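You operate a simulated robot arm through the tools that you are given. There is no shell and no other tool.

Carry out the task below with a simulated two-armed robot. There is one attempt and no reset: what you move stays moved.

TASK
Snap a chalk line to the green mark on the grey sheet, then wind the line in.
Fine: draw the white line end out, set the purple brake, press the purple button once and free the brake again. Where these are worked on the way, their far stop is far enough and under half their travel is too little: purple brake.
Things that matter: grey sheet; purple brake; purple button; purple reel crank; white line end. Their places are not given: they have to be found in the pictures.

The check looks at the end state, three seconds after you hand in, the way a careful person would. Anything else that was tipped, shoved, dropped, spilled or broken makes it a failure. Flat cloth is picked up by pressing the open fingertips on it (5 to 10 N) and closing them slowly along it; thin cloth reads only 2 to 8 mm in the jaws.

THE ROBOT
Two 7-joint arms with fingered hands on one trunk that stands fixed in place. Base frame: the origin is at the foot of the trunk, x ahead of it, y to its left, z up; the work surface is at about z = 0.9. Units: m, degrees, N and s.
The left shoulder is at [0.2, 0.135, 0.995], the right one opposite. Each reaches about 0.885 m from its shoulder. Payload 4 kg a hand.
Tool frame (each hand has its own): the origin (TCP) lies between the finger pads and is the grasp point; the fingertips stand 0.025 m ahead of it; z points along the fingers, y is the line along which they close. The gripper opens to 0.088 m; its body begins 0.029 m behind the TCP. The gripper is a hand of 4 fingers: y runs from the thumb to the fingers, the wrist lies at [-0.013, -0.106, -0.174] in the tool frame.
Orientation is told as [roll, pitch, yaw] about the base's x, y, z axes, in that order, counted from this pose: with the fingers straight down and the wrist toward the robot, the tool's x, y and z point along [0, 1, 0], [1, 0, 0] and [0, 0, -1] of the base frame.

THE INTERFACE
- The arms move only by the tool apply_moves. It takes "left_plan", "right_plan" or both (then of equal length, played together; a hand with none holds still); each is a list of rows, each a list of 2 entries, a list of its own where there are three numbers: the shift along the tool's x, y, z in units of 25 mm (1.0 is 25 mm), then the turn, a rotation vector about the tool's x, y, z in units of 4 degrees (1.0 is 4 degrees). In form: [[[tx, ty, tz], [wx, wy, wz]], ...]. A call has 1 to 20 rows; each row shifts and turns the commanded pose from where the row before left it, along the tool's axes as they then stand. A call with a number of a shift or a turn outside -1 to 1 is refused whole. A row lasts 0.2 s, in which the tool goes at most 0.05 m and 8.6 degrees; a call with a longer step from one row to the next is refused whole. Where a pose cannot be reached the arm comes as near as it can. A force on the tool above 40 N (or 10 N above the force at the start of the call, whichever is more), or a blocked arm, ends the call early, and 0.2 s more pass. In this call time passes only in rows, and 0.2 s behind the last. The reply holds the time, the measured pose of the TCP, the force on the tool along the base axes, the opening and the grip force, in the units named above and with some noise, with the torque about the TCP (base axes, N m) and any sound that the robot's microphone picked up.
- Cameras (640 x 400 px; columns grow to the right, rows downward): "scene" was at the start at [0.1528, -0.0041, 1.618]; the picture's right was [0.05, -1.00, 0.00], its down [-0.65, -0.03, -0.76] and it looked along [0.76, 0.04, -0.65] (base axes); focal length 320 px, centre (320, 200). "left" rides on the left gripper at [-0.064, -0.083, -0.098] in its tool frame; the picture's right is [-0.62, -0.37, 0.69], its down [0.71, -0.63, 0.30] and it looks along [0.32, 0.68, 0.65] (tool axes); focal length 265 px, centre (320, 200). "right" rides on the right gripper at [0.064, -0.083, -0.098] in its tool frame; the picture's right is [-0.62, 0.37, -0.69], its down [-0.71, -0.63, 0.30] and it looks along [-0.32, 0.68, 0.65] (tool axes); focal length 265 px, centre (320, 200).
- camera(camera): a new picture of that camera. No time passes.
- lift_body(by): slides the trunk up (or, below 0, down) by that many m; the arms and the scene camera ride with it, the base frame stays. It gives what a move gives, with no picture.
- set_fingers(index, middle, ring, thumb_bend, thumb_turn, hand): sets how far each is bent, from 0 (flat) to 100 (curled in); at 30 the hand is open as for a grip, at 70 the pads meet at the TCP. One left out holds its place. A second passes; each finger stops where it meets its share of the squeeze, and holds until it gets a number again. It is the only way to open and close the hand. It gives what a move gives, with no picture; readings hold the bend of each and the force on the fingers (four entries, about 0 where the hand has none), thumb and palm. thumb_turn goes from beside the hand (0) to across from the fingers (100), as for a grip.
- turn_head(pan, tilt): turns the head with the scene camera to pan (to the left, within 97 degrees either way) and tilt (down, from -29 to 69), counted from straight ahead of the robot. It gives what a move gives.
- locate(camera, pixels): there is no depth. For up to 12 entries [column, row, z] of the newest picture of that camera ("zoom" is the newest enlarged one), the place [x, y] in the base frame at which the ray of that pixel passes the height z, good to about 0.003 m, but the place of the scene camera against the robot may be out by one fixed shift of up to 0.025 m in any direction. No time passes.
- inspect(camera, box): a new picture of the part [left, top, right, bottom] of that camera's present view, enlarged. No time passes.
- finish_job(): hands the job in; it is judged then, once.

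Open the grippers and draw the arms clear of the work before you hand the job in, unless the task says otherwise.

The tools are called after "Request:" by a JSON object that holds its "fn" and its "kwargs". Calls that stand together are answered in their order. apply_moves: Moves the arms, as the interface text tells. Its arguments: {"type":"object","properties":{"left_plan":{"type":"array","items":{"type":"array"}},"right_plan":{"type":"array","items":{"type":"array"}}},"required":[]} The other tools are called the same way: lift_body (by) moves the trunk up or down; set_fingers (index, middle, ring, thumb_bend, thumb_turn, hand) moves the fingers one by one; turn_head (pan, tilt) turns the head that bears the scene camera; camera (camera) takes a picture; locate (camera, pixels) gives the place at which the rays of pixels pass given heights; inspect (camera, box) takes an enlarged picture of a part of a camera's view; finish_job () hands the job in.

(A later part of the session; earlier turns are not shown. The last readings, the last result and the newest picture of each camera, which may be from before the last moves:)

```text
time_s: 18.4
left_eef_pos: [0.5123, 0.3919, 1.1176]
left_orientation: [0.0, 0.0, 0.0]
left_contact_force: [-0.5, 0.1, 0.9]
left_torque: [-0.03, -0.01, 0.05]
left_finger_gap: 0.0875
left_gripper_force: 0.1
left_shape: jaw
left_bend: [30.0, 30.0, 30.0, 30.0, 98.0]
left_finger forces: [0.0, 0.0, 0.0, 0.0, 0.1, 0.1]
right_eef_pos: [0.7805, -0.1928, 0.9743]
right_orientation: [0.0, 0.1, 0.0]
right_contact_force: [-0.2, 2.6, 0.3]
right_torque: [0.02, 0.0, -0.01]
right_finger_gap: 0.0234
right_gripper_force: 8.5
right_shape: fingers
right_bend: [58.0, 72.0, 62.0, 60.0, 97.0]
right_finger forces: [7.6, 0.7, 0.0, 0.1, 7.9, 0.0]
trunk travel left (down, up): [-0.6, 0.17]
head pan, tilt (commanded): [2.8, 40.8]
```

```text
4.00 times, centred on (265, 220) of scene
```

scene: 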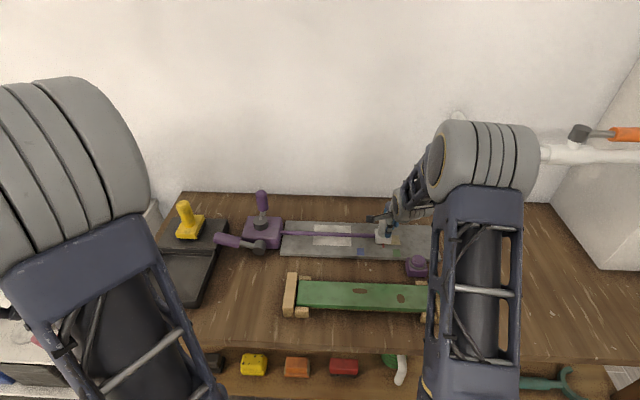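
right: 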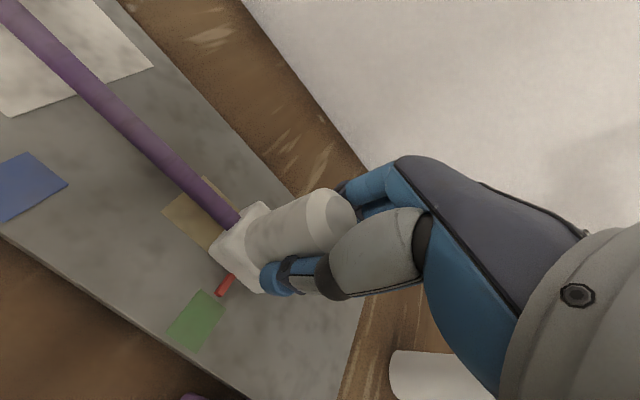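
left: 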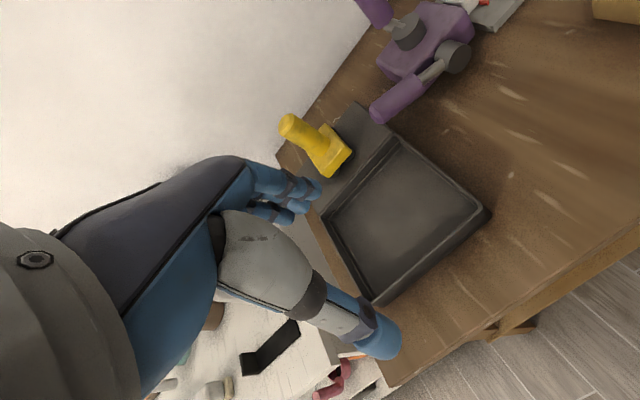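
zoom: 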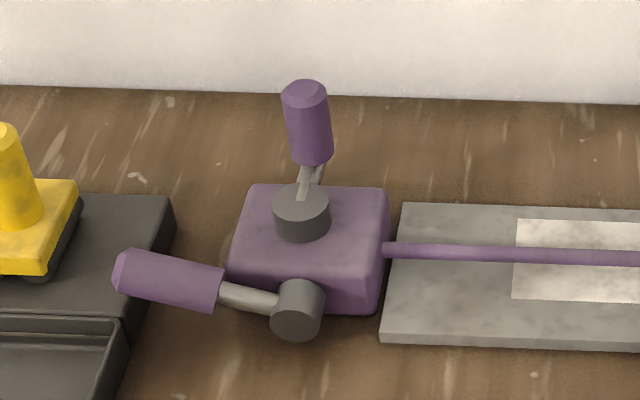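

The pointer is now on the green centre and the brake and crank are unmoved. Before bringing the left hand to the brake lever, I'll check where the dark tray's panel and the yellow item sit near the lever.

Request:
{"fn": "locate", "kwargs": {"camera": "left", "pixels": [[358, 103, 0.9], [358, 103, 0.91], [358, 103, 0.93], [395, 137, 0.9], [395, 137, 0.91], [395, 137, 0.93], [488, 212, 0.9], [488, 212, 0.93], [352, 152, 0.93], [290, 123, 1.0]]}}

Request:
{"fn": "locate", "kwargs": {"camera": "scene", "pixels": [[226, 219, 0.9], [226, 219, 0.91], [226, 219, 0.93], [217, 249.5, 0.9], [217, 249.5, 0.91], [217, 249.5, 0.93], [260, 350, 0.9], [205, 217, 0.95], [203, 238, 0.93]]}}

```text
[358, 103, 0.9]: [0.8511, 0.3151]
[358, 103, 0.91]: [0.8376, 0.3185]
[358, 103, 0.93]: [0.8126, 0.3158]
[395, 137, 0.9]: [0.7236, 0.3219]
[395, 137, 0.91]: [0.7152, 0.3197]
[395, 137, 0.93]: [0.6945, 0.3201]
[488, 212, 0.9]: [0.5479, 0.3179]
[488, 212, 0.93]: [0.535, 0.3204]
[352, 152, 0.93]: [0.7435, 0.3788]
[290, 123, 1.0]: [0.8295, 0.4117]
```

```text
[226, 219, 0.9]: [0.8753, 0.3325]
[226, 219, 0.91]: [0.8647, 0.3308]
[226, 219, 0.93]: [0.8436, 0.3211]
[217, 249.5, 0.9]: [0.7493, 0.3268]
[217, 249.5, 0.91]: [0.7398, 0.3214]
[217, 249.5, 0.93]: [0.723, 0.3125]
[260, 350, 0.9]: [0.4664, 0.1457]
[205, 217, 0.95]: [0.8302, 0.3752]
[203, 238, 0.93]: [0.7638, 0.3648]
```

The tray's right edge is at y about 0.32 with its top near z 0.92, so the lever handle (y 0.255–0.315) is just clear of it. I'll move the left hand to (0.615, 0.288, 1.10), then pitch the fingers forward 45 degrees to approach the handle from the front-top.

Request:
{"fn": "apply_moves", "kwargs": {"left_plan": [[[-0.693, 0.687, 0.11], [0, 0, 0]], [[-0.693, 0.687, 0.11], [0, 0, 0]], [[-0.693, 0.687, 0.11], [0, 0, 0]], [[-0.693, 0.687, 0.11], [0, 0, 0]], [[-0.693, 0.687, 0.11], [0, 0, 0]], [[-0.693, 0.687, 0.11], [0, 0, 0]], [[0, 0, 0], [-0.9375, 0, 0]], [[0, 0, 0], [-0.9375, 0, 0]], [[0, 0, 0], [-0.9375, 0, 0]], [[0, 0, 0], [-0.9375, 0, 0]], [[0, 0, 0], [-0.9375, 0, 0]], [[0, 0, 0], [-0.9375, 0, 0]], [[0, 0, 0], [-0.9375, 0, 0]], [[0, 0, 0], [-0.9375, 0, 0]], [[0, 0, 0], [-0.9375, 0, 0]], [[0, 0, 0], [-0.9375, 0, 0]], [[0, 0, 0], [-0.9375, 0, 0]], [[0, 0, 0], [-0.9375, 0, 0]]]}}

Request:
{"fn": "camera", "kwargs": {"camera": "left"}}

Request:
{"fn": "camera", "kwargs": {"camera": "scene"}}

```text
time_s: 22.2
left_eef_pos: [0.6173, 0.2862, 1.101]
left_orientation: [0.1, -45.1, -0.1]
left_contact_force: [-0.5, -0.5, 0.4]
left_torque: [-0.03, -0.01, -0.02]
left_finger_gap: 0.0877
left_gripper_force: 0.1
left_shape: jaw
left_bend: [30.0, 30.0, 30.0, 30.0, 98.0]
left_finger forces: [0.2, 0.0, 0.0, 0.0, 0.1, 0.0]
right_eef_pos: [0.7812, -0.1914, 0.9741]
right_orientation: [0.0, 0.0, 0.1]
right_contact_force: [0.6, -0.1, -1.2]
right_torque: [-0.03, -0.02, 0.0]
right_finger_gap: 0.0235
right_gripper_force: 8.2
right_shape: fingers
right_bend: [58.0, 72.0, 62.0, 60.0, 97.0]
right_finger forces: [7.5, 0.8, 0.0, 0.0, 7.9, 0.1]
trunk travel left (down, up): [-0.6, 0.17]
head pan, tilt (commanded): [2.8, 40.8]
```

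```text
taken
```

left: 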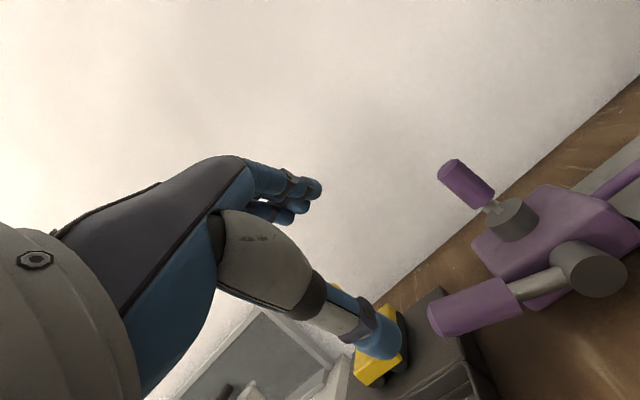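

```text
taken
```

scene: 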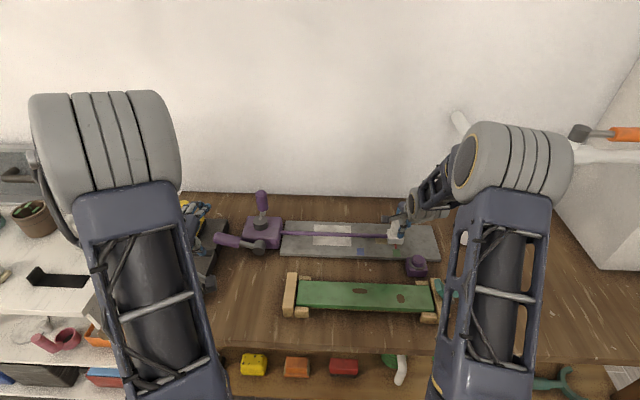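

The lever handle is clear at (435–520, 275–335) in the left camera. I'll refine its tip and root from this new viewpoint.

Request:
{"fn": "locate", "kwargs": {"camera": "left", "pixels": [[437, 317, 0.97], [437, 317, 0.98], [437, 317, 0.99], [437, 317, 1.0], [515, 300, 0.95], [515, 300, 0.96], [515, 300, 0.97], [601, 275, 0.95], [601, 275, 0.94], [601, 275, 0.96], [478, 305, 0.97], [478, 305, 0.98]]}}

Request:
{"fn": "inspect", "kwargs": {"camera": "left", "box": [400, 140, 640, 360]}}

```text
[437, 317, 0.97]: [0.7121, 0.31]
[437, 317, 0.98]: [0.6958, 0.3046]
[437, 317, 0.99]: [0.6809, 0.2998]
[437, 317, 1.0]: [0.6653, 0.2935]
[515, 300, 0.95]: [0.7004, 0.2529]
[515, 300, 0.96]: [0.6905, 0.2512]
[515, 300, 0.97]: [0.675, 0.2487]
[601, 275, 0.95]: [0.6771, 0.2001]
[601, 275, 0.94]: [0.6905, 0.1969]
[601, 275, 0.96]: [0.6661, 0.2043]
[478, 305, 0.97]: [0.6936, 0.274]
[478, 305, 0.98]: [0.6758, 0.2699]
```

```text
1.82 times, centred on (520, 250) of left
```

zoom: 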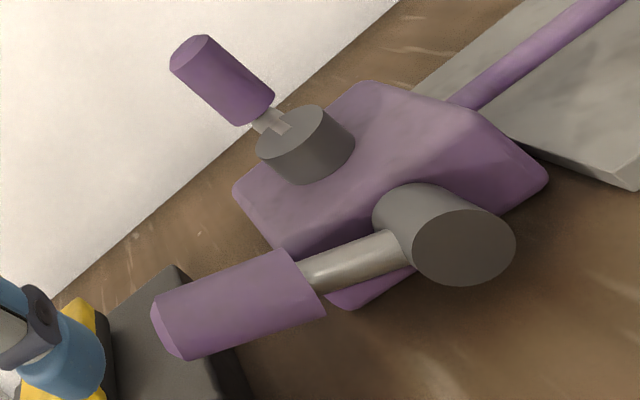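

The lever handle's middle is at about (0.702, 0.286, 0.966), with its tip at (0.703, 0.311, 0.976). I'll partly close the left hand to a narrower opening and line up 0.12 m back along the finger direction.

Request:
{"fn": "set_fingers", "kwargs": {"hand": "left", "index": 40, "middle": 40, "ring": 40, "thumb_bend": 40}}

Request:
{"fn": "apply_moves", "kwargs": {"left_plan": [[[0, -0.707, 0.707], [0, 0, 0]], [[0, -0.707, 0.707], [0, 0, 0]], [[0, 0, 0.8], [0, 0, 0]], [[0, 0, 0.8], [0, 0, 0]]]}}

Request:
{"fn": "camera", "kwargs": {"camera": "left"}}

Request:
{"fn": "inspect", "kwargs": {"camera": "scene", "box": [150, 150, 330, 290]}}

```text
time_s: 23.2
left_eef_pos: [0.616, 0.2864, 1.1003]
left_orientation: [0.0, -45.0, 0.1]
left_contact_force: [0.0, -0.5, -0.1]
left_torque: [0.01, 0.02, -0.01]
left_finger_gap: 0.064
left_gripper_force: 0.0
left_shape: fingers
left_bend: [40.0, 40.0, 40.0, 40.0, 98.0]
left_finger forces: [0.0, 0.1, 0.0, 0.0, 0.0, 0.1]
right_eef_pos: [0.782, -0.192, 0.9741]
right_orientation: [0.0, 0.1, 0.0]
right_contact_force: [1.1, -0.4, -1.0]
right_torque: [-0.02, 0.0, 0.0]
right_finger_gap: 0.0234
right_gripper_force: 8.1
right_shape: fingers
right_bend: [58.0, 72.0, 62.0, 60.0, 97.0]
right_finger forces: [7.4, 0.7, 0.1, 0.0, 8.1, 0.1]
trunk travel left (down, up): [-0.6, 0.17]
head pan, tilt (commanded): [2.8, 40.8]
```

```text
time_s: 24.2
left_eef_pos: [0.6462, 0.2869, 1.0237]
left_orientation: [-0.1, -45.0, 0.0]
left_contact_force: [-0.3, -0.8, 0.2]
left_torque: [-0.01, 0.02, 0.01]
left_finger_gap: 0.0639
left_gripper_force: 0.2
left_shape: fingers
left_bend: [40.0, 40.0, 40.0, 40.0, 98.0]
left_finger forces: [0.0, 0.1, 0.0, 0.0, 0.0, 0.0]
right_eef_pos: [0.781, -0.1911, 0.9744]
right_orientation: [0.0, 0.0, 0.1]
right_contact_force: [0.9, -0.1, -1.8]
right_torque: [-0.02, -0.01, -0.03]
right_finger_gap: 0.0232
right_gripper_force: 8.8
right_shape: fingers
right_bend: [58.0, 72.0, 62.0, 60.0, 97.0]
right_finger forces: [7.9, 0.7, 0.0, 0.0, 7.9, 0.0]
trunk travel left (down, up): [-0.6, 0.17]
head pan, tilt (commanded): [2.8, 40.8]
```

```text
taken
```

left: 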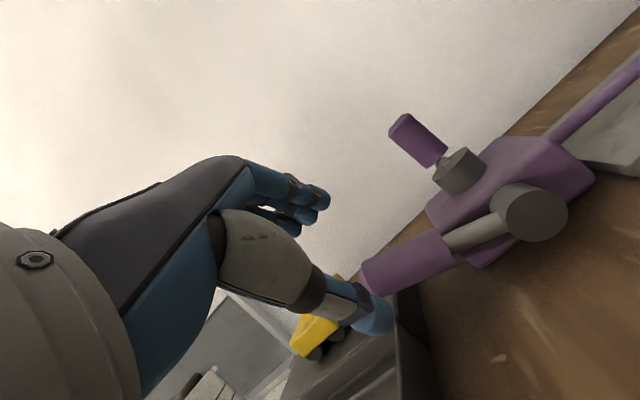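

```text
2.86 times, centred on (240, 220) of scene
```

zoom: 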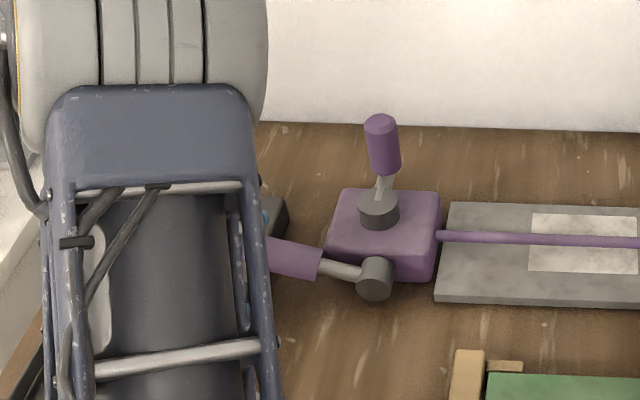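

The handle is aligned to pass between the thumb (375,315) and fingers (310,205). I'll advance about 70 mm along the fingers.

Request:
{"fn": "apply_moves", "kwargs": {"left_plan": [[[0, 0, 0.56], [0, 0, 0]], [[0, 0, 0.56], [0, 0, 0]], [[0, 0, 0.56], [0, 0, 0]], [[0, 0, 0.56], [0, 0, 0]], [[0, 0, 0.56], [0, 0, 0]]]}}

Request:
{"fn": "camera", "kwargs": {"camera": "left"}}

```text
time_s: 25.4
left_eef_pos: [0.6948, 0.2866, 0.975]
left_orientation: [0.1, -44.9, 0.0]
left_contact_force: [-0.2, -0.1, 0.5]
left_torque: [0.02, 0.03, 0.01]
left_finger_gap: 0.0639
left_gripper_force: 0.1
left_shape: fingers
left_bend: [40.0, 40.0, 40.0, 40.0, 98.0]
left_finger forces: [0.0, 0.1, 0.0, 0.1, 0.1, 0.1]
right_eef_pos: [0.7818, -0.1921, 0.9748]
right_orientation: [0.0, -0.1, 0.1]
right_contact_force: [0.0, -0.5, -0.7]
right_torque: [-0.01, -0.02, -0.02]
right_finger_gap: 0.0236
right_gripper_force: 8.0
right_shape: fingers
right_bend: [58.0, 72.0, 62.0, 60.0, 97.0]
right_finger forces: [7.8, 0.7, 0.0, 0.1, 7.9, 0.0]
trunk travel left (down, up): [-0.6, 0.17]
head pan, tilt (commanded): [2.8, 40.8]
```

```text
taken
```

left: 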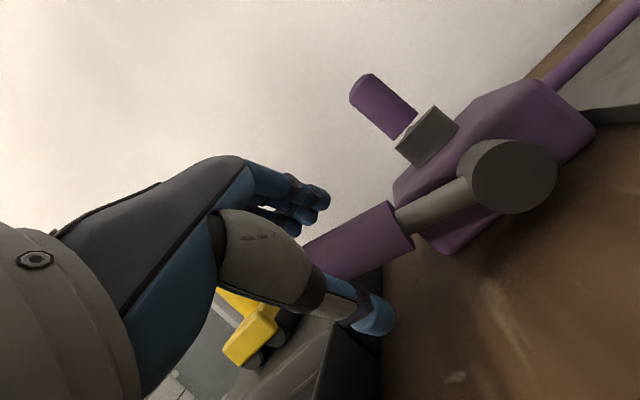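

The handle lies between thumb and fingers with no contact. I'll close the left hand lightly on it.

Request:
{"fn": "set_fingers", "kwargs": {"hand": "left", "index": 58, "middle": 58, "ring": 58, "thumb_bend": 58}}

Request:
{"fn": "camera", "kwargs": {"camera": "left"}}

```text
time_s: 26.4
left_eef_pos: [0.6962, 0.2843, 0.9754]
left_orientation: [0.0, -45.0, 0.0]
left_contact_force: [4.3, 0.6, 3.8]
left_torque: [0.05, -0.14, -0.07]
left_finger_gap: 0.0268
left_gripper_force: 3.6
left_shape: fingers
left_bend: [57.0, 54.0, 52.0, 57.0, 98.0]
left_finger forces: [0.3, 2.6, 3.6, 0.0, 0.0, 0.0]
right_eef_pos: [0.7818, -0.1926, 0.974]
right_orientation: [0.1, 0.0, 0.0]
right_contact_force: [0.4, -0.5, -0.5]
right_torque: [-0.03, -0.03, 0.03]
right_finger_gap: 0.023
right_gripper_force: 7.9
right_shape: fingers
right_bend: [58.0, 72.0, 62.0, 60.0, 97.0]
right_finger forces: [7.5, 0.6, 0.0, 0.0, 8.0, 0.0]
trunk travel left (down, up): [-0.6, 0.17]
head pan, tilt (commanded): [2.8, 40.8]
```

```text
taken
```

left: 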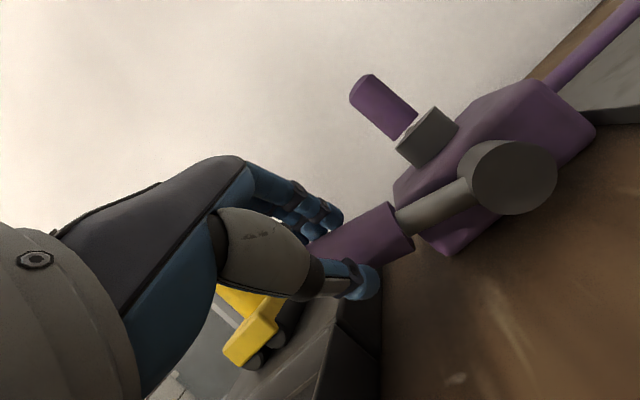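

The fingers rest on the handle at 3 N. I'll snug the thumb under it, then try lifting the lever 12 degrees along its arc about the hub axis and read the force.

Request:
{"fn": "set_fingers", "kwargs": {"hand": "left", "thumb_bend": 64}}

Request:
{"fn": "apply_moves", "kwargs": {"left_plan": [[[-0.067, 0.162, -0.162], [0, 0.707, 0.707]], [[-0.067, 0.162, -0.162], [0, 0.707, 0.707]], [[-0.067, 0.162, -0.162], [0, 0.707, 0.707]]]}}

Request:
{"fn": "camera", "kwargs": {"camera": "left"}}

Request:
{"fn": "inspect", "kwargs": {"camera": "scene", "box": [150, 150, 330, 290]}}

```text
time_s: 27.4
left_eef_pos: [0.695, 0.2856, 0.9748]
left_orientation: [0.0, -45.1, 0.0]
left_contact_force: [2.9, 1.6, 4.1]
left_torque: [0.07, -0.11, -0.09]
left_finger_gap: 0.0228
left_gripper_force: 4.4
left_shape: fingers
left_bend: [56.0, 54.0, 52.0, 61.0, 98.0]
left_finger forces: [0.5, 2.7, 3.8, 0.1, 1.7, 0.0]
right_eef_pos: [0.7814, -0.192, 0.9734]
right_orientation: [0.0, 0.1, 0.0]
right_contact_force: [-0.6, -0.8, -1.1]
right_torque: [-0.01, 0.02, 0.0]
right_finger_gap: 0.0231
right_gripper_force: 8.1
right_shape: fingers
right_bend: [58.0, 72.0, 62.0, 60.0, 97.0]
right_finger forces: [7.7, 0.7, 0.0, 0.0, 8.0, 0.0]
trunk travel left (down, up): [-0.6, 0.17]
head pan, tilt (commanded): [2.8, 40.8]
```

```text
time_s: 28.2
left_eef_pos: [0.6949, 0.2808, 0.9911]
left_orientation: [16.9, -43.7, -11.8]
left_contact_force: [1.4, 0.8, 0.1]
left_torque: [-0.02, -0.01, -0.02]
left_finger_gap: 0.0192
left_gripper_force: 0.0
left_shape: fingers
left_bend: [57.0, 57.0, 57.0, 64.0, 97.0]
left_finger forces: [0.0, 0.0, 0.0, 0.0, 0.1, 0.1]
right_eef_pos: [0.7821, -0.1916, 0.9739]
right_orientation: [0.0, 0.0, 0.0]
right_contact_force: [-0.5, -0.3, 0.1]
right_torque: [-0.01, 0.0, 0.01]
right_finger_gap: 0.0231
right_gripper_force: 8.8
right_shape: fingers
right_bend: [58.0, 72.0, 62.0, 60.0, 97.0]
right_finger forces: [7.8, 0.8, 0.0, 0.0, 8.0, 0.1]
trunk travel left (down, up): [-0.6, 0.17]
head pan, tilt (commanded): [2.8, 40.8]
```

```text
taken
```

left: 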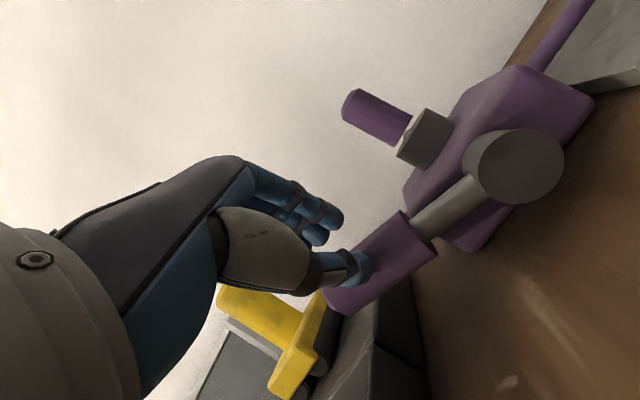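

```text
2.86 times, centred on (240, 220) of scene
```

zoom: 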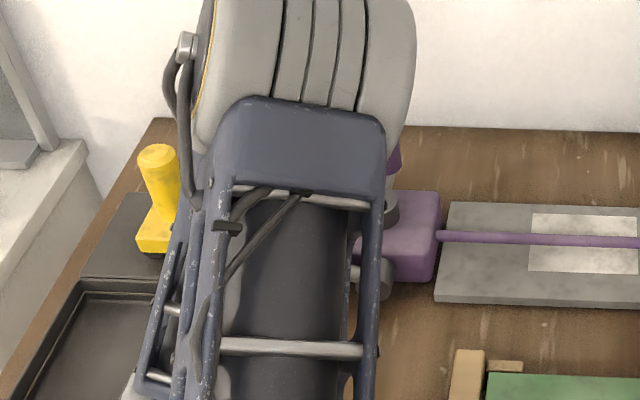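

The thumb slid over the near side of the handle, and the grip now holds nothing (all forces 0). I'll back off along the fingers, open the hand and look at the lever again.

Request:
{"fn": "apply_moves", "kwargs": {"left_plan": [[[0, 0, -0.8], [0, 0, 0]], [[0, 0, -0.8], [0, 0, 0]], [[0, 0, -0.8], [0, 0, 0]], [[0, 0, -0.8], [0, 0, 0]], [[0, 0, -0.8], [0, 0, 0]]]}}

Request:
{"fn": "camera", "kwargs": {"camera": "left"}}

Request:
{"fn": "inspect", "kwargs": {"camera": "left", "box": [400, 140, 640, 360]}}

```text
time_s: 29.4
left_eef_pos: [0.6272, 0.267, 1.0586]
left_orientation: [16.8, -43.8, -11.8]
left_contact_force: [-0.9, 0.1, 0.5]
left_torque: [0.0, -0.02, 0.01]
left_finger_gap: 0.0192
left_gripper_force: 0.2
left_shape: fingers
left_bend: [57.0, 57.0, 57.0, 64.0, 97.0]
left_finger forces: [0.0, 0.0, 0.1, 0.0, 0.0, 0.0]
left hand out of reach, approached as far as the arm can: row 5
right_eef_pos: [0.7813, -0.1921, 0.9737]
right_orientation: [0.0, 0.0, -0.1]
right_contact_force: [-0.9, -1.3, 0.1]
right_torque: [-0.02, 0.0, 0.02]
right_finger_gap: 0.0233
right_gripper_force: 8.1
right_shape: fingers
right_bend: [58.0, 72.0, 62.0, 60.0, 97.0]
right_finger forces: [7.6, 0.6, 0.0, 0.0, 8.1, 0.0]
trunk travel left (down, up): [-0.6, 0.17]
head pan, tilt (commanded): [2.8, 40.8]
```

```text
taken
```

left: 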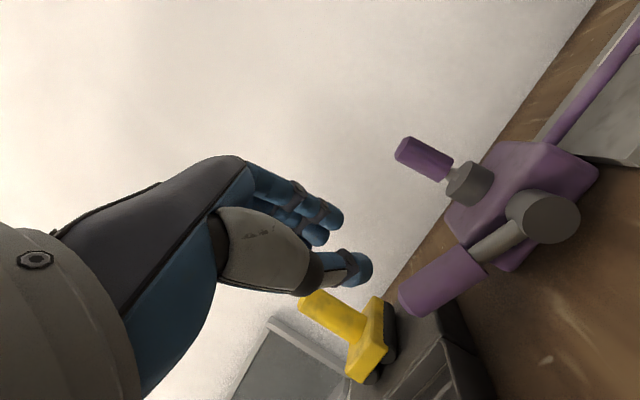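

```text
1.82 times, centred on (520, 250) of left
```

zoom: 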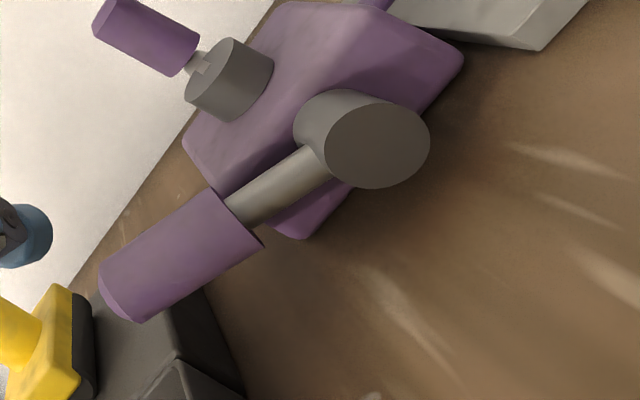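

The lever looks unmoved. I'll verify its tip and hub coordinates from this view.

Request:
{"fn": "locate", "kwargs": {"camera": "left", "pixels": [[407, 300, 0.965], [407, 300, 0.975], [407, 300, 0.985], [407, 300, 1.0], [478, 258, 0.95], [478, 258, 0.96], [551, 219, 0.94], [551, 219, 0.95]]}}

```text
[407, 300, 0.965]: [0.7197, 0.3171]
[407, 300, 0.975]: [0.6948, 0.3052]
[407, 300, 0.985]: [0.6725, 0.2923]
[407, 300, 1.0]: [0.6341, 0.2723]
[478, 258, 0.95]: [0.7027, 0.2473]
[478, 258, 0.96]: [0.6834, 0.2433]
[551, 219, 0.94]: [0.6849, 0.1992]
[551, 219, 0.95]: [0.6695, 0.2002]
```

The lever is still at its starting angle (tip about 0.703, 0.310, 0.972). I'll return the hand to fingers-down over the handle, so both thumb and fingers can close underneath it and hook it upward.

Request:
{"fn": "apply_moves", "kwargs": {"left_plan": [[[0, 0, 0], [0, -0.707, -0.707]], [[0, 0, 0], [0, -0.707, -0.707]], [[0, 0, 0], [0, -0.707, -0.707]], [[0, 0, 0], [0.9375, 0, 0]], [[0, 0, 0], [0.9375, 0, 0]], [[0, 0, 0], [0.9375, 0, 0]], [[0, 0, 0], [0.9375, 0, 0]], [[0, 0, 0], [0.9375, 0, 0]], [[0, 0, 0], [0.9375, 0, 0]], [[0, 0, 0], [0.9375, 0, 0]], [[0, 0, 0], [0.9375, 0, 0]], [[0, 0, 0], [0.9375, 0, 0]], [[0, 0, 0], [0.9375, 0, 0]], [[0, 0, 0], [0.9375, 0, 0]], [[0, 0, 0], [0.9375, 0, 0]]]}}

Request:
{"fn": "set_fingers", "kwargs": {"hand": "left", "index": 36, "middle": 36, "ring": 36, "thumb_bend": 36}}

```text
time_s: 32.6
left_eef_pos: [0.6261, 0.2669, 1.0597]
left_orientation: [0.0, 0.1, 0.0]
left_contact_force: [0.2, 0.5, -0.5]
left_torque: [0.01, 0.0, 0.0]
left_finger_gap: 0.019
left_gripper_force: 0.0
left_shape: fingers
left_bend: [57.0, 57.0, 57.0, 64.0, 97.0]
left_finger forces: [0.0, 0.1, 0.0, 0.1, 0.0, 0.0]
right_eef_pos: [0.7805, -0.1918, 0.9747]
right_orientation: [-0.1, 0.0, 0.0]
right_contact_force: [0.4, -0.6, -0.1]
right_torque: [-0.06, -0.03, -0.01]
right_finger_gap: 0.0234
right_gripper_force: 8.0
right_shape: fingers
right_bend: [58.0, 72.0, 62.0, 60.0, 97.0]
right_finger forces: [7.7, 0.6, 0.0, 0.0, 7.8, 0.0]
trunk travel left (down, up): [-0.6, 0.17]
head pan, tilt (commanded): [2.8, 40.8]
```

```text
time_s: 33.6
left_eef_pos: [0.628, 0.2676, 1.0584]
left_orientation: [-0.1, 0.0, 0.1]
left_contact_force: [0.2, -0.1, -0.5]
left_torque: [0.02, 0.01, 0.01]
left_finger_gap: 0.0721
left_gripper_force: 0.1
left_shape: fingers
left_bend: [36.0, 36.0, 36.0, 36.0, 97.0]
left_finger forces: [0.0, 0.0, 0.0, 0.0, 0.0, 0.0]
right_eef_pos: [0.7812, -0.192, 0.9743]
right_orientation: [0.0, 0.0, 0.0]
right_contact_force: [-0.3, -0.5, -1.2]
right_torque: [-0.01, -0.03, 0.02]
right_finger_gap: 0.0231
right_gripper_force: 8.7
right_shape: fingers
right_bend: [58.0, 72.0, 62.0, 60.0, 97.0]
right_finger forces: [7.7, 0.6, 0.0, 0.0, 7.8, 0.0]
trunk travel left (down, up): [-0.6, 0.17]
head pan, tilt (commanded): [2.8, 40.8]
```

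The hand is fingers-down again. I'll move it over the handle at (0.702, 0.286, 1.06) and look.

Request:
{"fn": "apply_moves", "kwargs": {"left_plan": [[[0.19, 0.75, 0], [0, 0, 0]], [[0.19, 0.75, 0], [0, 0, 0]], [[0.19, 0.75, 0], [0, 0, 0]], [[0.19, 0.75, 0], [0, 0, 0]]]}}

Request:
{"fn": "camera", "kwargs": {"camera": "left"}}

Request:
{"fn": "inspect", "kwargs": {"camera": "scene", "box": [150, 150, 330, 290]}}

```text
time_s: 34.6
left_eef_pos: [0.7026, 0.2864, 1.0579]
left_orientation: [0.0, 0.1, 0.1]
left_contact_force: [0.7, -0.1, 0.8]
left_torque: [-0.01, -0.02, 0.04]
left_finger_gap: 0.0716
left_gripper_force: 0.0
left_shape: fingers
left_bend: [36.0, 36.0, 36.0, 36.0, 97.0]
left_finger forces: [0.0, 0.0, 0.0, 0.0, 0.1, 0.0]
right_eef_pos: [0.7814, -0.1921, 0.9734]
right_orientation: [-0.1, 0.0, -0.1]
right_contact_force: [0.3, -0.8, -0.5]
right_torque: [-0.02, -0.03, -0.03]
right_finger_gap: 0.0231
right_gripper_force: 7.9
right_shape: fingers
right_bend: [58.0, 72.0, 62.0, 60.0, 97.0]
right_finger forces: [8.0, 0.5, 0.0, 0.0, 7.5, 0.0]
trunk travel left (down, up): [-0.6, 0.17]
head pan, tilt (commanded): [2.8, 40.8]
```

```text
taken
```

left: 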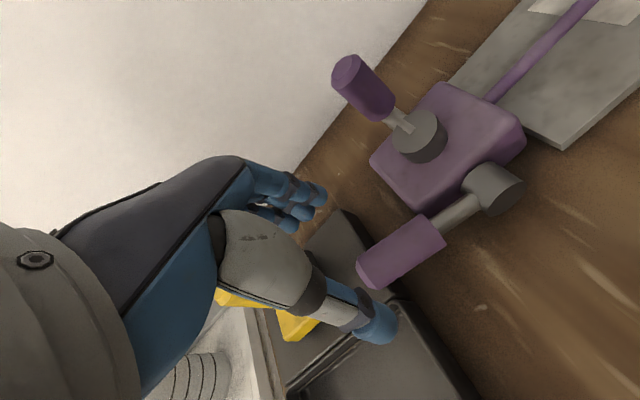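

```text
2.86 times, centred on (240, 220) of scene
```

zoom: 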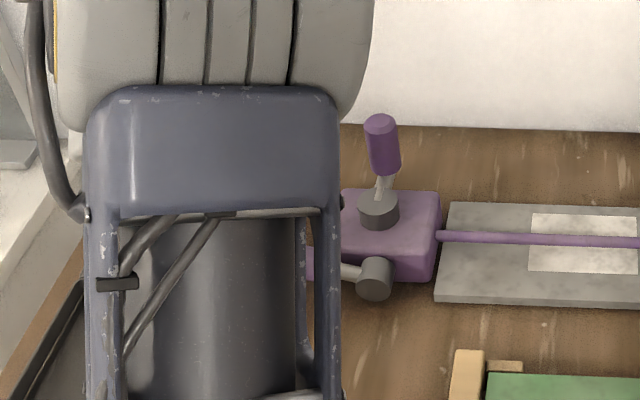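

I'll check the handle's middle against the hand's centre from this pose before descending.

Request:
{"fn": "locate", "kwargs": {"camera": "left", "pixels": [[402, 253, 0.965], [402, 253, 0.975], [368, 276, 0.97], [368, 276, 0.98], [436, 232, 0.955], [436, 232, 0.96], [506, 190, 0.945], [428, 212, 0.93], [428, 212, 0.9], [370, 160, 0.96], [525, 140, 0.96]]}}

Request:
{"fn": "inspect", "kwargs": {"camera": "left", "box": [260, 100, 560, 340]}}

```text
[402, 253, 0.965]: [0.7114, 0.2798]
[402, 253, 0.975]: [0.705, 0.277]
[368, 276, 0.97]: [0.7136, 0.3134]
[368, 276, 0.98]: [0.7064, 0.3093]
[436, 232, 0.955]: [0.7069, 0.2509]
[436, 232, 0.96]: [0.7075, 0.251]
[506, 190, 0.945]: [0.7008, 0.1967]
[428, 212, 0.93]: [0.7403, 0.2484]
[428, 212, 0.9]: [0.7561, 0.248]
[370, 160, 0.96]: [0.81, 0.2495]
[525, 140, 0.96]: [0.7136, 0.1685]
```

```text
1.67 times, centred on (410, 220) of left
```

zoom: 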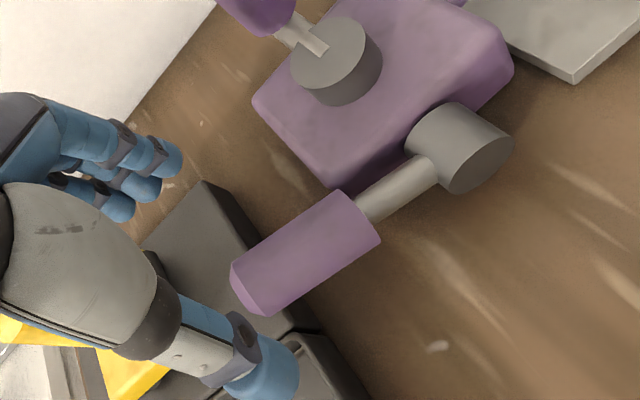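

The handle axis sits at x about 0.709, with its middle at (y 0.282, z 0.960). I'll shift 6 mm forward and descend so that the fingertips reach below the handle, watching the force.

Request:
{"fn": "apply_moves", "kwargs": {"left_plan": [[[-0.08, 0.26, 0.6], [0, 0, 0]], [[0, 0, 0.8], [0, 0, 0]], [[0, 0, 0.8], [0, 0, 0]], [[0, 0, 0.7], [0, 0, 0]]]}}

Request:
{"fn": "camera", "kwargs": {"camera": "left"}}

```text
time_s: 35.6
left_eef_pos: [0.7088, 0.2848, 0.9861]
left_orientation: [0.0, 0.0, 0.0]
left_contact_force: [-0.4, 0.8, 0.5]
left_torque: [0.03, 0.01, 0.01]
left_finger_gap: 0.0716
left_gripper_force: 0.1
left_shape: fingers
left_bend: [36.0, 36.0, 36.0, 36.0, 97.0]
left_finger forces: [0.0, 0.0, 0.0, 0.0, 0.0, 0.1]
right_eef_pos: [0.7811, -0.191, 0.9736]
right_orientation: [0.0, 0.0, -0.1]
right_contact_force: [1.4, -0.6, -1.2]
right_torque: [0.0, -0.02, -0.02]
right_finger_gap: 0.0231
right_gripper_force: 8.1
right_shape: fingers
right_bend: [58.0, 72.0, 62.0, 60.0, 97.0]
right_finger forces: [8.0, 0.6, 0.1, 0.1, 7.5, 0.0]
trunk travel left (down, up): [-0.6, 0.17]
head pan, tilt (commanded): [2.8, 40.8]
```

```text
taken
```

left: 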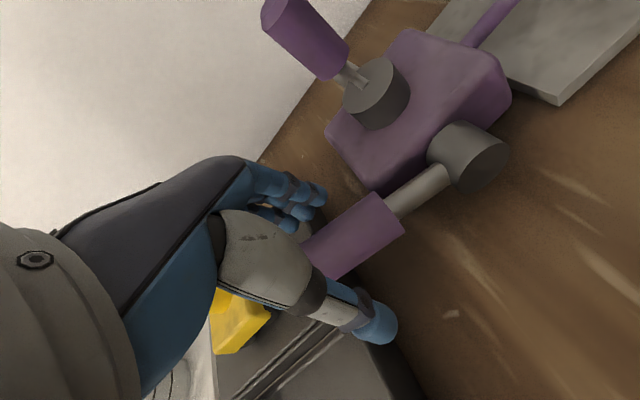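

The handle is centred between thumb and fingers with no contact. I'll descend 33 mm more.

Request:
{"fn": "apply_moves", "kwargs": {"left_plan": [[[0, 0, 0.45], [0, 0, 0]], [[0, 0, 0.45], [0, 0, 0]], [[0, 0, 0.42], [0, 0, 0]]]}}

Request:
{"fn": "camera", "kwargs": {"camera": "left"}}

```text
time_s: 36.4
left_eef_pos: [0.7086, 0.2846, 0.9534]
left_orientation: [-0.1, 0.0, 0.1]
left_contact_force: [-0.1, 0.2, 0.0]
left_torque: [-0.01, 0.02, 0.03]
left_finger_gap: 0.0718
left_gripper_force: 0.1
left_shape: fingers
left_bend: [36.0, 36.0, 36.0, 36.0, 97.0]
left_finger forces: [0.1, 0.0, 0.1, 0.1, 0.0, 0.1]
right_eef_pos: [0.7816, -0.1916, 0.9745]
right_orientation: [-0.1, 0.0, 0.0]
right_contact_force: [0.5, 0.0, -0.5]
right_torque: [-0.05, -0.05, -0.02]
right_finger_gap: 0.023
right_gripper_force: 7.7
right_shape: fingers
right_bend: [58.0, 72.0, 62.0, 60.0, 97.0]
right_finger forces: [7.9, 0.5, 0.0, 0.1, 7.6, 0.0]
trunk travel left (down, up): [-0.6, 0.17]
head pan, tilt (commanded): [2.8, 40.8]
```

```text
taken
```

left: 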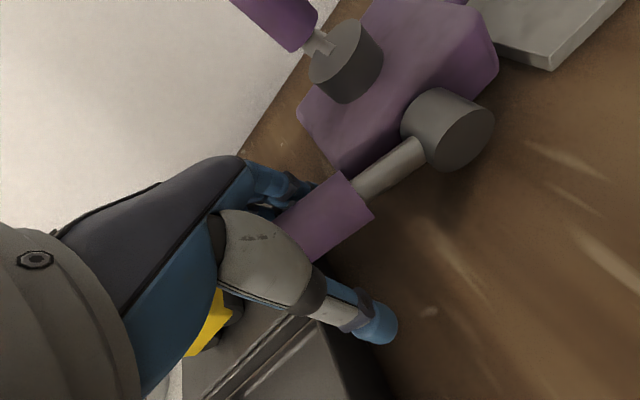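

No contact yet, and the handle is inside the hand. I'll close thumb and fingers so they hook beneath the handle.

Request:
{"fn": "set_fingers", "kwargs": {"hand": "left", "index": 66, "middle": 66, "ring": 66, "thumb_bend": 66}}

Request:
{"fn": "camera", "kwargs": {"camera": "left"}}

```text
time_s: 37.4
left_eef_pos: [0.7105, 0.2838, 0.9525]
left_orientation: [0.0, -0.1, 0.0]
left_contact_force: [21.9, 0.6, -1.9]
left_torque: [0.0, -0.02, -0.02]
left_finger_gap: 0.0212
left_gripper_force: 11.0
left_shape: fingers
left_bend: [52.0, 64.0, 63.0, 66.0, 97.0]
left_finger forces: [15.1, 2.3, 3.9, 0.1, 0.0, 0.1]
right_eef_pos: [0.7821, -0.1915, 0.9739]
right_orientation: [0.0, 0.0, 0.0]
right_contact_force: [-1.4, -0.7, 2.0]
right_torque: [-0.05, 0.02, 0.02]
right_finger_gap: 0.0233
right_gripper_force: 8.8
right_shape: fingers
right_bend: [59.0, 72.0, 62.0, 60.0, 97.0]
right_finger forces: [7.4, 0.5, 0.1, 0.0, 9.3, 0.1]
trunk travel left (down, up): [-0.6, 0.17]
head pan, tilt (commanded): [2.8, 40.8]
```

```text
taken
```

left: 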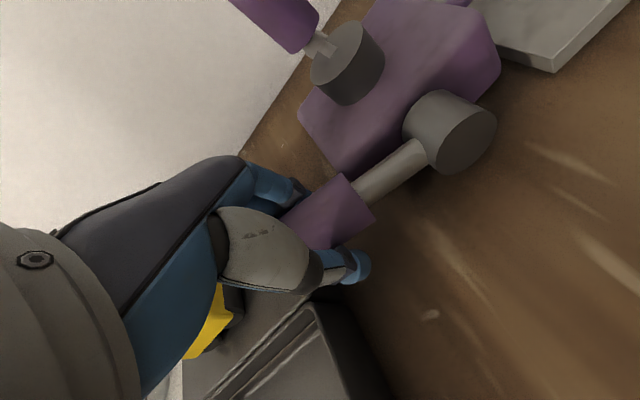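

The index presses hard (15 N) near the handle root while middle and ring wrap below. I'll ease the index and then try lifting a little along the arc.

Request:
{"fn": "set_fingers", "kwargs": {"hand": "left", "index": 54, "middle": 68, "ring": 68, "thumb_bend": 70}}

Request:
{"fn": "apply_moves", "kwargs": {"left_plan": [[[-0.04, 0, -0.16], [0, 0, 0]], [[-0.04, 0, -0.16], [0, 0, 0]], [[-0.05, 0, -0.16], [0, 0, 0]], [[-0.06, 0, -0.16], [0, 0, 0]]]}}

Request:
{"fn": "camera", "kwargs": {"camera": "left"}}

```text
time_s: 38.4
left_eef_pos: [0.7095, 0.284, 0.9527]
left_orientation: [0.1, 0.0, 0.0]
left_contact_force: [16.7, -0.6, 0.1]
left_torque: [0.01, -0.02, -0.21]
left_finger_gap: 0.0212
left_gripper_force: 8.0
left_shape: fingers
left_bend: [49.0, 64.0, 62.0, 70.0, 97.0]
left_finger forces: [5.2, 3.7, 6.4, 0.0, 0.0, 0.0]
right_eef_pos: [0.7823, -0.1919, 0.9736]
right_orientation: [0.0, 0.0, 0.0]
right_contact_force: [0.4, -1.4, 0.9]
right_torque: [-0.02, -0.03, -0.02]
right_finger_gap: 0.0228
right_gripper_force: 8.2
right_shape: fingers
right_bend: [59.0, 72.0, 62.0, 60.0, 97.0]
right_finger forces: [7.9, 0.5, 0.1, 0.0, 8.3, 0.0]
trunk travel left (down, up): [-0.6, 0.17]
head pan, tilt (commanded): [2.8, 40.8]
```

```text
time_s: 39.4
left_eef_pos: [0.7082, 0.2809, 0.969]
left_orientation: [-0.1, 0.1, 0.0]
left_contact_force: [17.0, 1.1, -5.6]
left_torque: [0.17, 0.13, -0.2]
left_finger_gap: 0.022
left_gripper_force: 8.8
left_shape: fingers
left_bend: [49.0, 63.0, 62.0, 69.0, 98.0]
left_finger forces: [5.4, 6.2, 5.4, 0.1, 0.6, 0.0]
right_eef_pos: [0.7812, -0.1926, 0.9724]
right_orientation: [0.1, 0.0, 0.0]
right_contact_force: [-1.4, -0.9, 1.7]
right_torque: [-0.01, 0.0, 0.02]
right_finger_gap: 0.023
right_gripper_force: 8.3
right_shape: fingers
right_bend: [59.0, 72.0, 62.0, 60.0, 97.0]
right_finger forces: [7.6, 0.6, 0.0, 0.1, 9.0, 0.0]
trunk travel left (down, up): [-0.6, 0.17]
head pan, tilt (commanded): [2.8, 40.8]
```

```text
taken
```

left: 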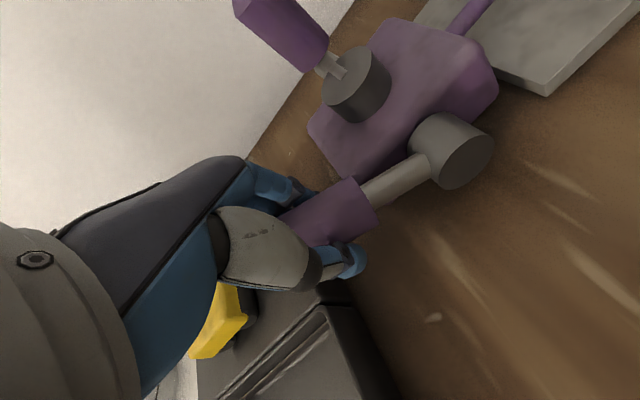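

The lift meets only 5.6 N and the lever seems to be coming along. I'll continue lifting another 20 mm along the arc and check the lever's angle.

Request:
{"fn": "apply_moves", "kwargs": {"left_plan": [[[-0.07, 0, -0.16], [0, 0, 0]], [[-0.08, 0, -0.16], [0, 0, 0]], [[-0.09, 0, -0.15], [0, 0, 0]], [[-0.1, 0, -0.15], [0, 0, 0]], [[-0.1, 0, -0.15], [0, 0, 0]]]}}

Request:
{"fn": "camera", "kwargs": {"camera": "left"}}

Request:
{"fn": "inspect", "kwargs": {"camera": "scene", "box": [200, 170, 330, 270]}}

```text
time_s: 40.6
left_eef_pos: [0.7097, 0.2697, 0.9885]
left_orientation: [0.0, 0.0, 0.1]
left_contact_force: [11.7, 0.6, -6.2]
left_torque: [0.1, 0.08, -0.11]
left_finger_gap: 0.0232
left_gripper_force: 6.1
left_shape: fingers
left_bend: [49.0, 64.0, 65.0, 68.0, 98.0]
left_finger forces: [4.3, 4.6, 2.8, 0.0, 1.5, 0.0]
right_eef_pos: [0.7826, -0.1921, 0.9741]
right_orientation: [0.1, 0.0, -0.1]
right_contact_force: [0.3, -0.9, 1.1]
right_torque: [-0.01, 0.03, 0.01]
right_finger_gap: 0.023
right_gripper_force: 9.0
right_shape: fingers
right_bend: [59.0, 72.0, 62.0, 60.0, 97.0]
right_finger forces: [7.8, 0.5, 0.1, 0.0, 8.3, 0.0]
trunk travel left (down, up): [-0.6, 0.17]
head pan, tilt (commanded): [2.8, 40.8]
```

```text
taken
```

left: 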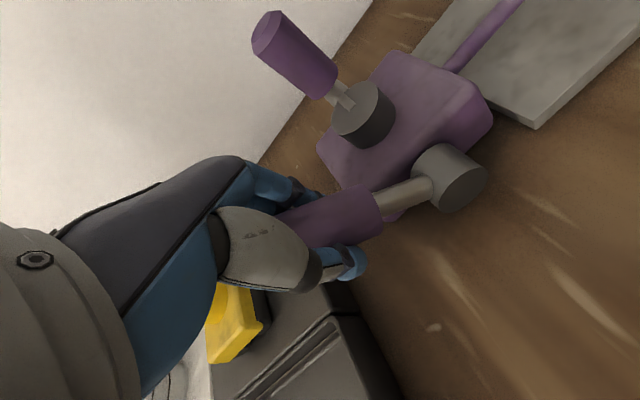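

```text
4.00 times, centred on (265, 220) of scene
```

zoom: 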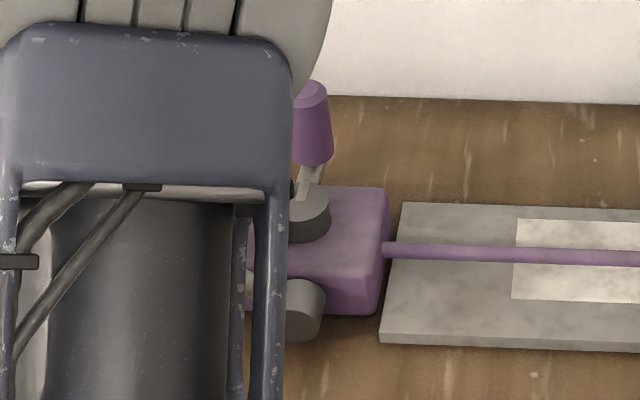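

The lever is now visibly turning upward (its grey arm is flatter in the left view), at about 6 N. I'll continue along the arc for another 20 degrees, rolling the hand with the lever.

Request:
{"fn": "apply_moves", "kwargs": {"left_plan": [[[-0.148, 0, -0.198], [0, 1, 0]], [[-0.148, 0, -0.198], [0, 1, 0]], [[-0.148, 0, -0.198], [0, 1, 0]], [[-0.148, 0, -0.198], [0, 1, 0]], [[-0.148, 0, -0.198], [0, 1, 0]]]}}

Request:
{"fn": "camera", "kwargs": {"camera": "left"}}

Request:
{"fn": "inspect", "kwargs": {"camera": "scene", "box": [180, 150, 330, 270]}}

```text
time_s: 41.8
left_eef_pos: [0.7087, 0.2454, 1.0097]
left_orientation: [19.9, 0.0, -0.1]
left_contact_force: [13.6, -3.0, -10.5]
left_torque: [0.0, 0.23, -0.17]
left_finger_gap: 0.0234
left_gripper_force: 6.7
left_shape: fingers
left_bend: [49.0, 64.0, 65.0, 68.0, 98.0]
left_finger forces: [5.0, 4.9, 3.0, 0.0, 0.9, 0.0]
right_eef_pos: [0.7818, -0.1908, 0.9734]
right_orientation: [0.1, -0.1, 0.0]
right_contact_force: [-1.7, -1.0, 2.2]
right_torque: [0.01, -0.01, -0.03]
right_finger_gap: 0.0229
right_gripper_force: 9.0
right_shape: fingers
right_bend: [59.0, 72.0, 62.0, 60.0, 97.0]
right_finger forces: [7.5, 0.5, 0.0, 0.0, 9.0, 0.0]
trunk travel left (down, up): [-0.6, 0.17]
head pan, tilt (commanded): [2.8, 40.8]
```

```text
taken
```

left: 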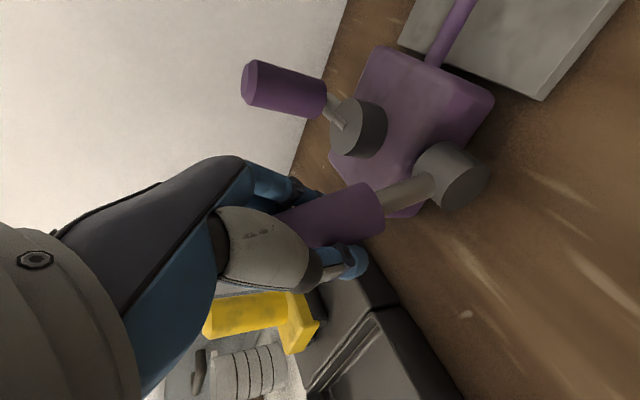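

```text
3.33 times, centred on (255, 210) of scene
```

zoom: 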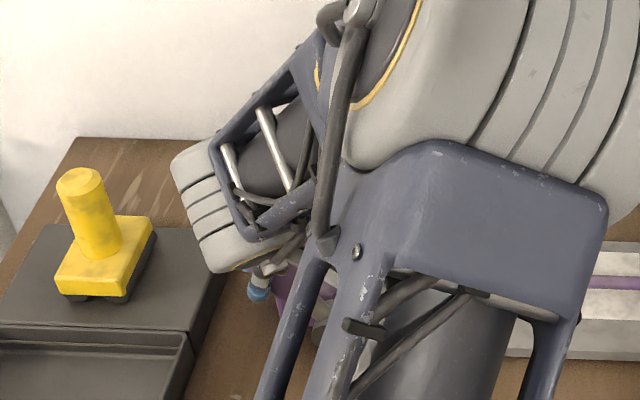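

The handle stays in the hand and the lever is now at roughly 50–55 degrees with moderate force. I'll continue another 16 degrees on the same arc.

Request:
{"fn": "apply_moves", "kwargs": {"left_plan": [[[-0.148, 0, -0.198], [0, 1, 0]], [[-0.148, 0, -0.198], [0, 1, 0]], [[-0.148, 0, -0.198], [0, 1, 0]], [[-0.148, 0, -0.198], [0, 1, 0]]]}}

Request:
{"fn": "camera", "kwargs": {"camera": "left"}}

Request:
{"fn": "camera", "kwargs": {"camera": "scene"}}

```text
time_s: 42.8
left_eef_pos: [0.7087, 0.2333, 1.0239]
left_orientation: [35.4, -0.2, 0.8]
left_contact_force: [14.4, 4.6, -24.0]
left_torque: [-0.32, 0.52, -0.12]
left_finger_gap: 0.0237
left_gripper_force: 10.6
left_shape: fingers
left_bend: [49.0, 61.0, 61.0, 68.0, 97.0]
left_finger forces: [3.7, 8.7, 7.8, 0.0, 1.5, 0.0]
right_eef_pos: [0.7823, -0.1965, 0.9733]
right_orientation: [0.0, 0.1, -0.5]
right_contact_force: [0.7, 4.2, 6.1]
right_torque: [0.12, 0.03, 0.04]
right_finger_gap: 0.0224
right_gripper_force: 7.7
right_shape: fingers
right_bend: [59.0, 72.0, 62.0, 61.0, 96.0]
right_finger forces: [7.7, 0.0, 0.1, 0.0, 7.5, 0.0]
trunk travel left (down, up): [-0.6, 0.17]
head pan, tilt (commanded): [2.8, 40.8]
```

```text
taken
```

left: 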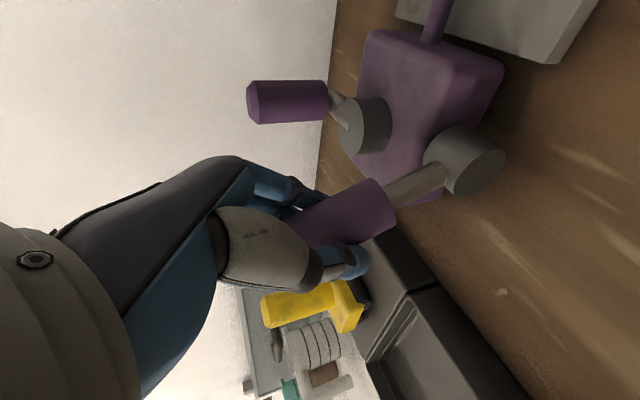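

```text
taken
```

scene: 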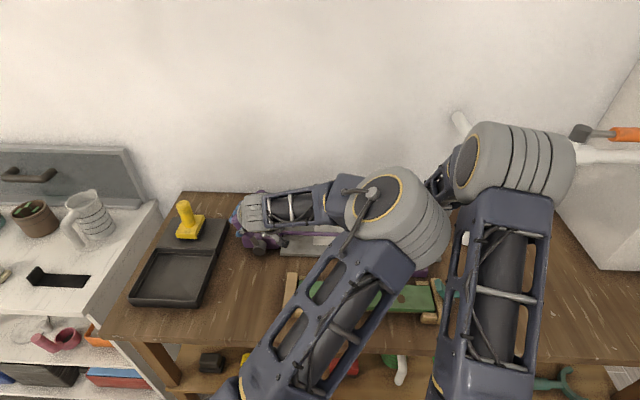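

The left elbow has swung across and is touching the right arm (right hand pushed 5 mm to y -0.1965). I'll loosen the left fingers slightly and roll the left hand back in place to clear the elbow.

Request:
{"fn": "set_fingers", "kwargs": {"hand": "left", "index": 45, "middle": 56, "ring": 56, "thumb_bend": 60}}

Request:
{"fn": "apply_moves", "kwargs": {"left_plan": [[[0, 0, 0], [0, -1, 0]], [[0, 0, 0], [0, -1, 0]], [[0, 0, 0], [0, -1, 0]]]}}

Request:
{"fn": "camera", "kwargs": {"camera": "left"}}

Request:
{"fn": "camera", "kwargs": {"camera": "scene"}}

```text
time_s: 43.8
left_eef_pos: [0.7077, 0.2315, 1.0244]
left_orientation: [35.7, -0.3, 0.8]
left_contact_force: [-0.7, 0.9, -0.2]
left_torque: [0.01, -0.03, 0.09]
left_finger_gap: 0.0361
left_gripper_force: 1.0
left_shape: fingers
left_bend: [45.0, 55.0, 56.0, 60.0, 97.0]
left_finger forces: [0.0, 1.4, 0.0, 0.0, 0.1, 0.0]
right_eef_pos: [0.7797, -0.1974, 0.9732]
right_orientation: [0.0, 0.1, -0.5]
right_contact_force: [0.2, 4.7, 0.6]
right_torque: [0.13, 0.01, 0.03]
right_finger_gap: 0.0224
right_gripper_force: 6.9
right_shape: fingers
right_bend: [58.0, 72.0, 62.0, 61.0, 96.0]
right_finger forces: [6.9, 0.1, 0.0, 0.0, 7.0, 0.0]
trunk travel left (down, up): [-0.6, 0.17]
head pan, tilt (commanded): [2.8, 40.8]
```

```text
time_s: 44.6
left_eef_pos: [0.708, 0.2244, 1.0215]
left_orientation: [24.0, 0.1, 0.0]
left_contact_force: [0.4, 7.4, 0.3]
left_torque: [0.12, 0.0, 0.14]
left_finger_gap: 0.0359
left_gripper_force: 2.8
left_shape: fingers
left_bend: [45.0, 54.0, 56.0, 60.0, 97.0]
left_finger forces: [0.0, 5.8, 0.0, 0.0, 0.0, 0.0]
right_eef_pos: [0.7819, -0.1908, 0.9749]
right_orientation: [0.0, 0.0, 0.1]
right_contact_force: [-1.8, 1.9, -2.2]
right_torque: [0.02, 0.03, 0.01]
right_finger_gap: 0.0226
right_gripper_force: 6.4
right_shape: fingers
right_bend: [59.0, 72.0, 62.0, 60.0, 96.0]
right_finger forces: [6.5, 0.0, 0.0, 0.0, 7.8, 0.0]
trunk travel left (down, up): [-0.6, 0.17]
head pan, tilt (commanded): [2.8, 40.8]
```

```text
taken
```

left: 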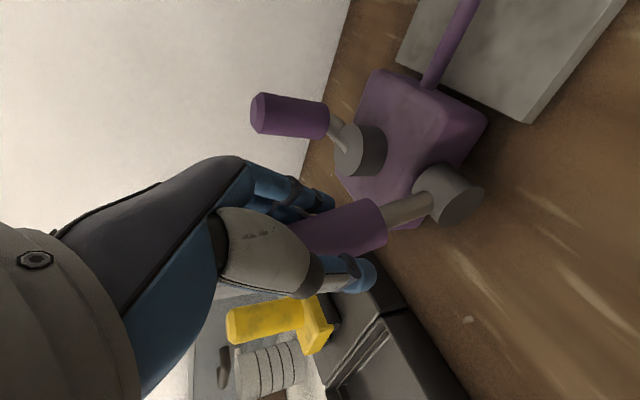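

```text
taken
```

scene: 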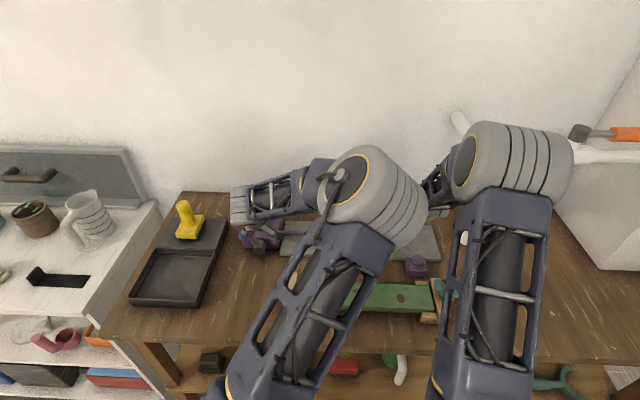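

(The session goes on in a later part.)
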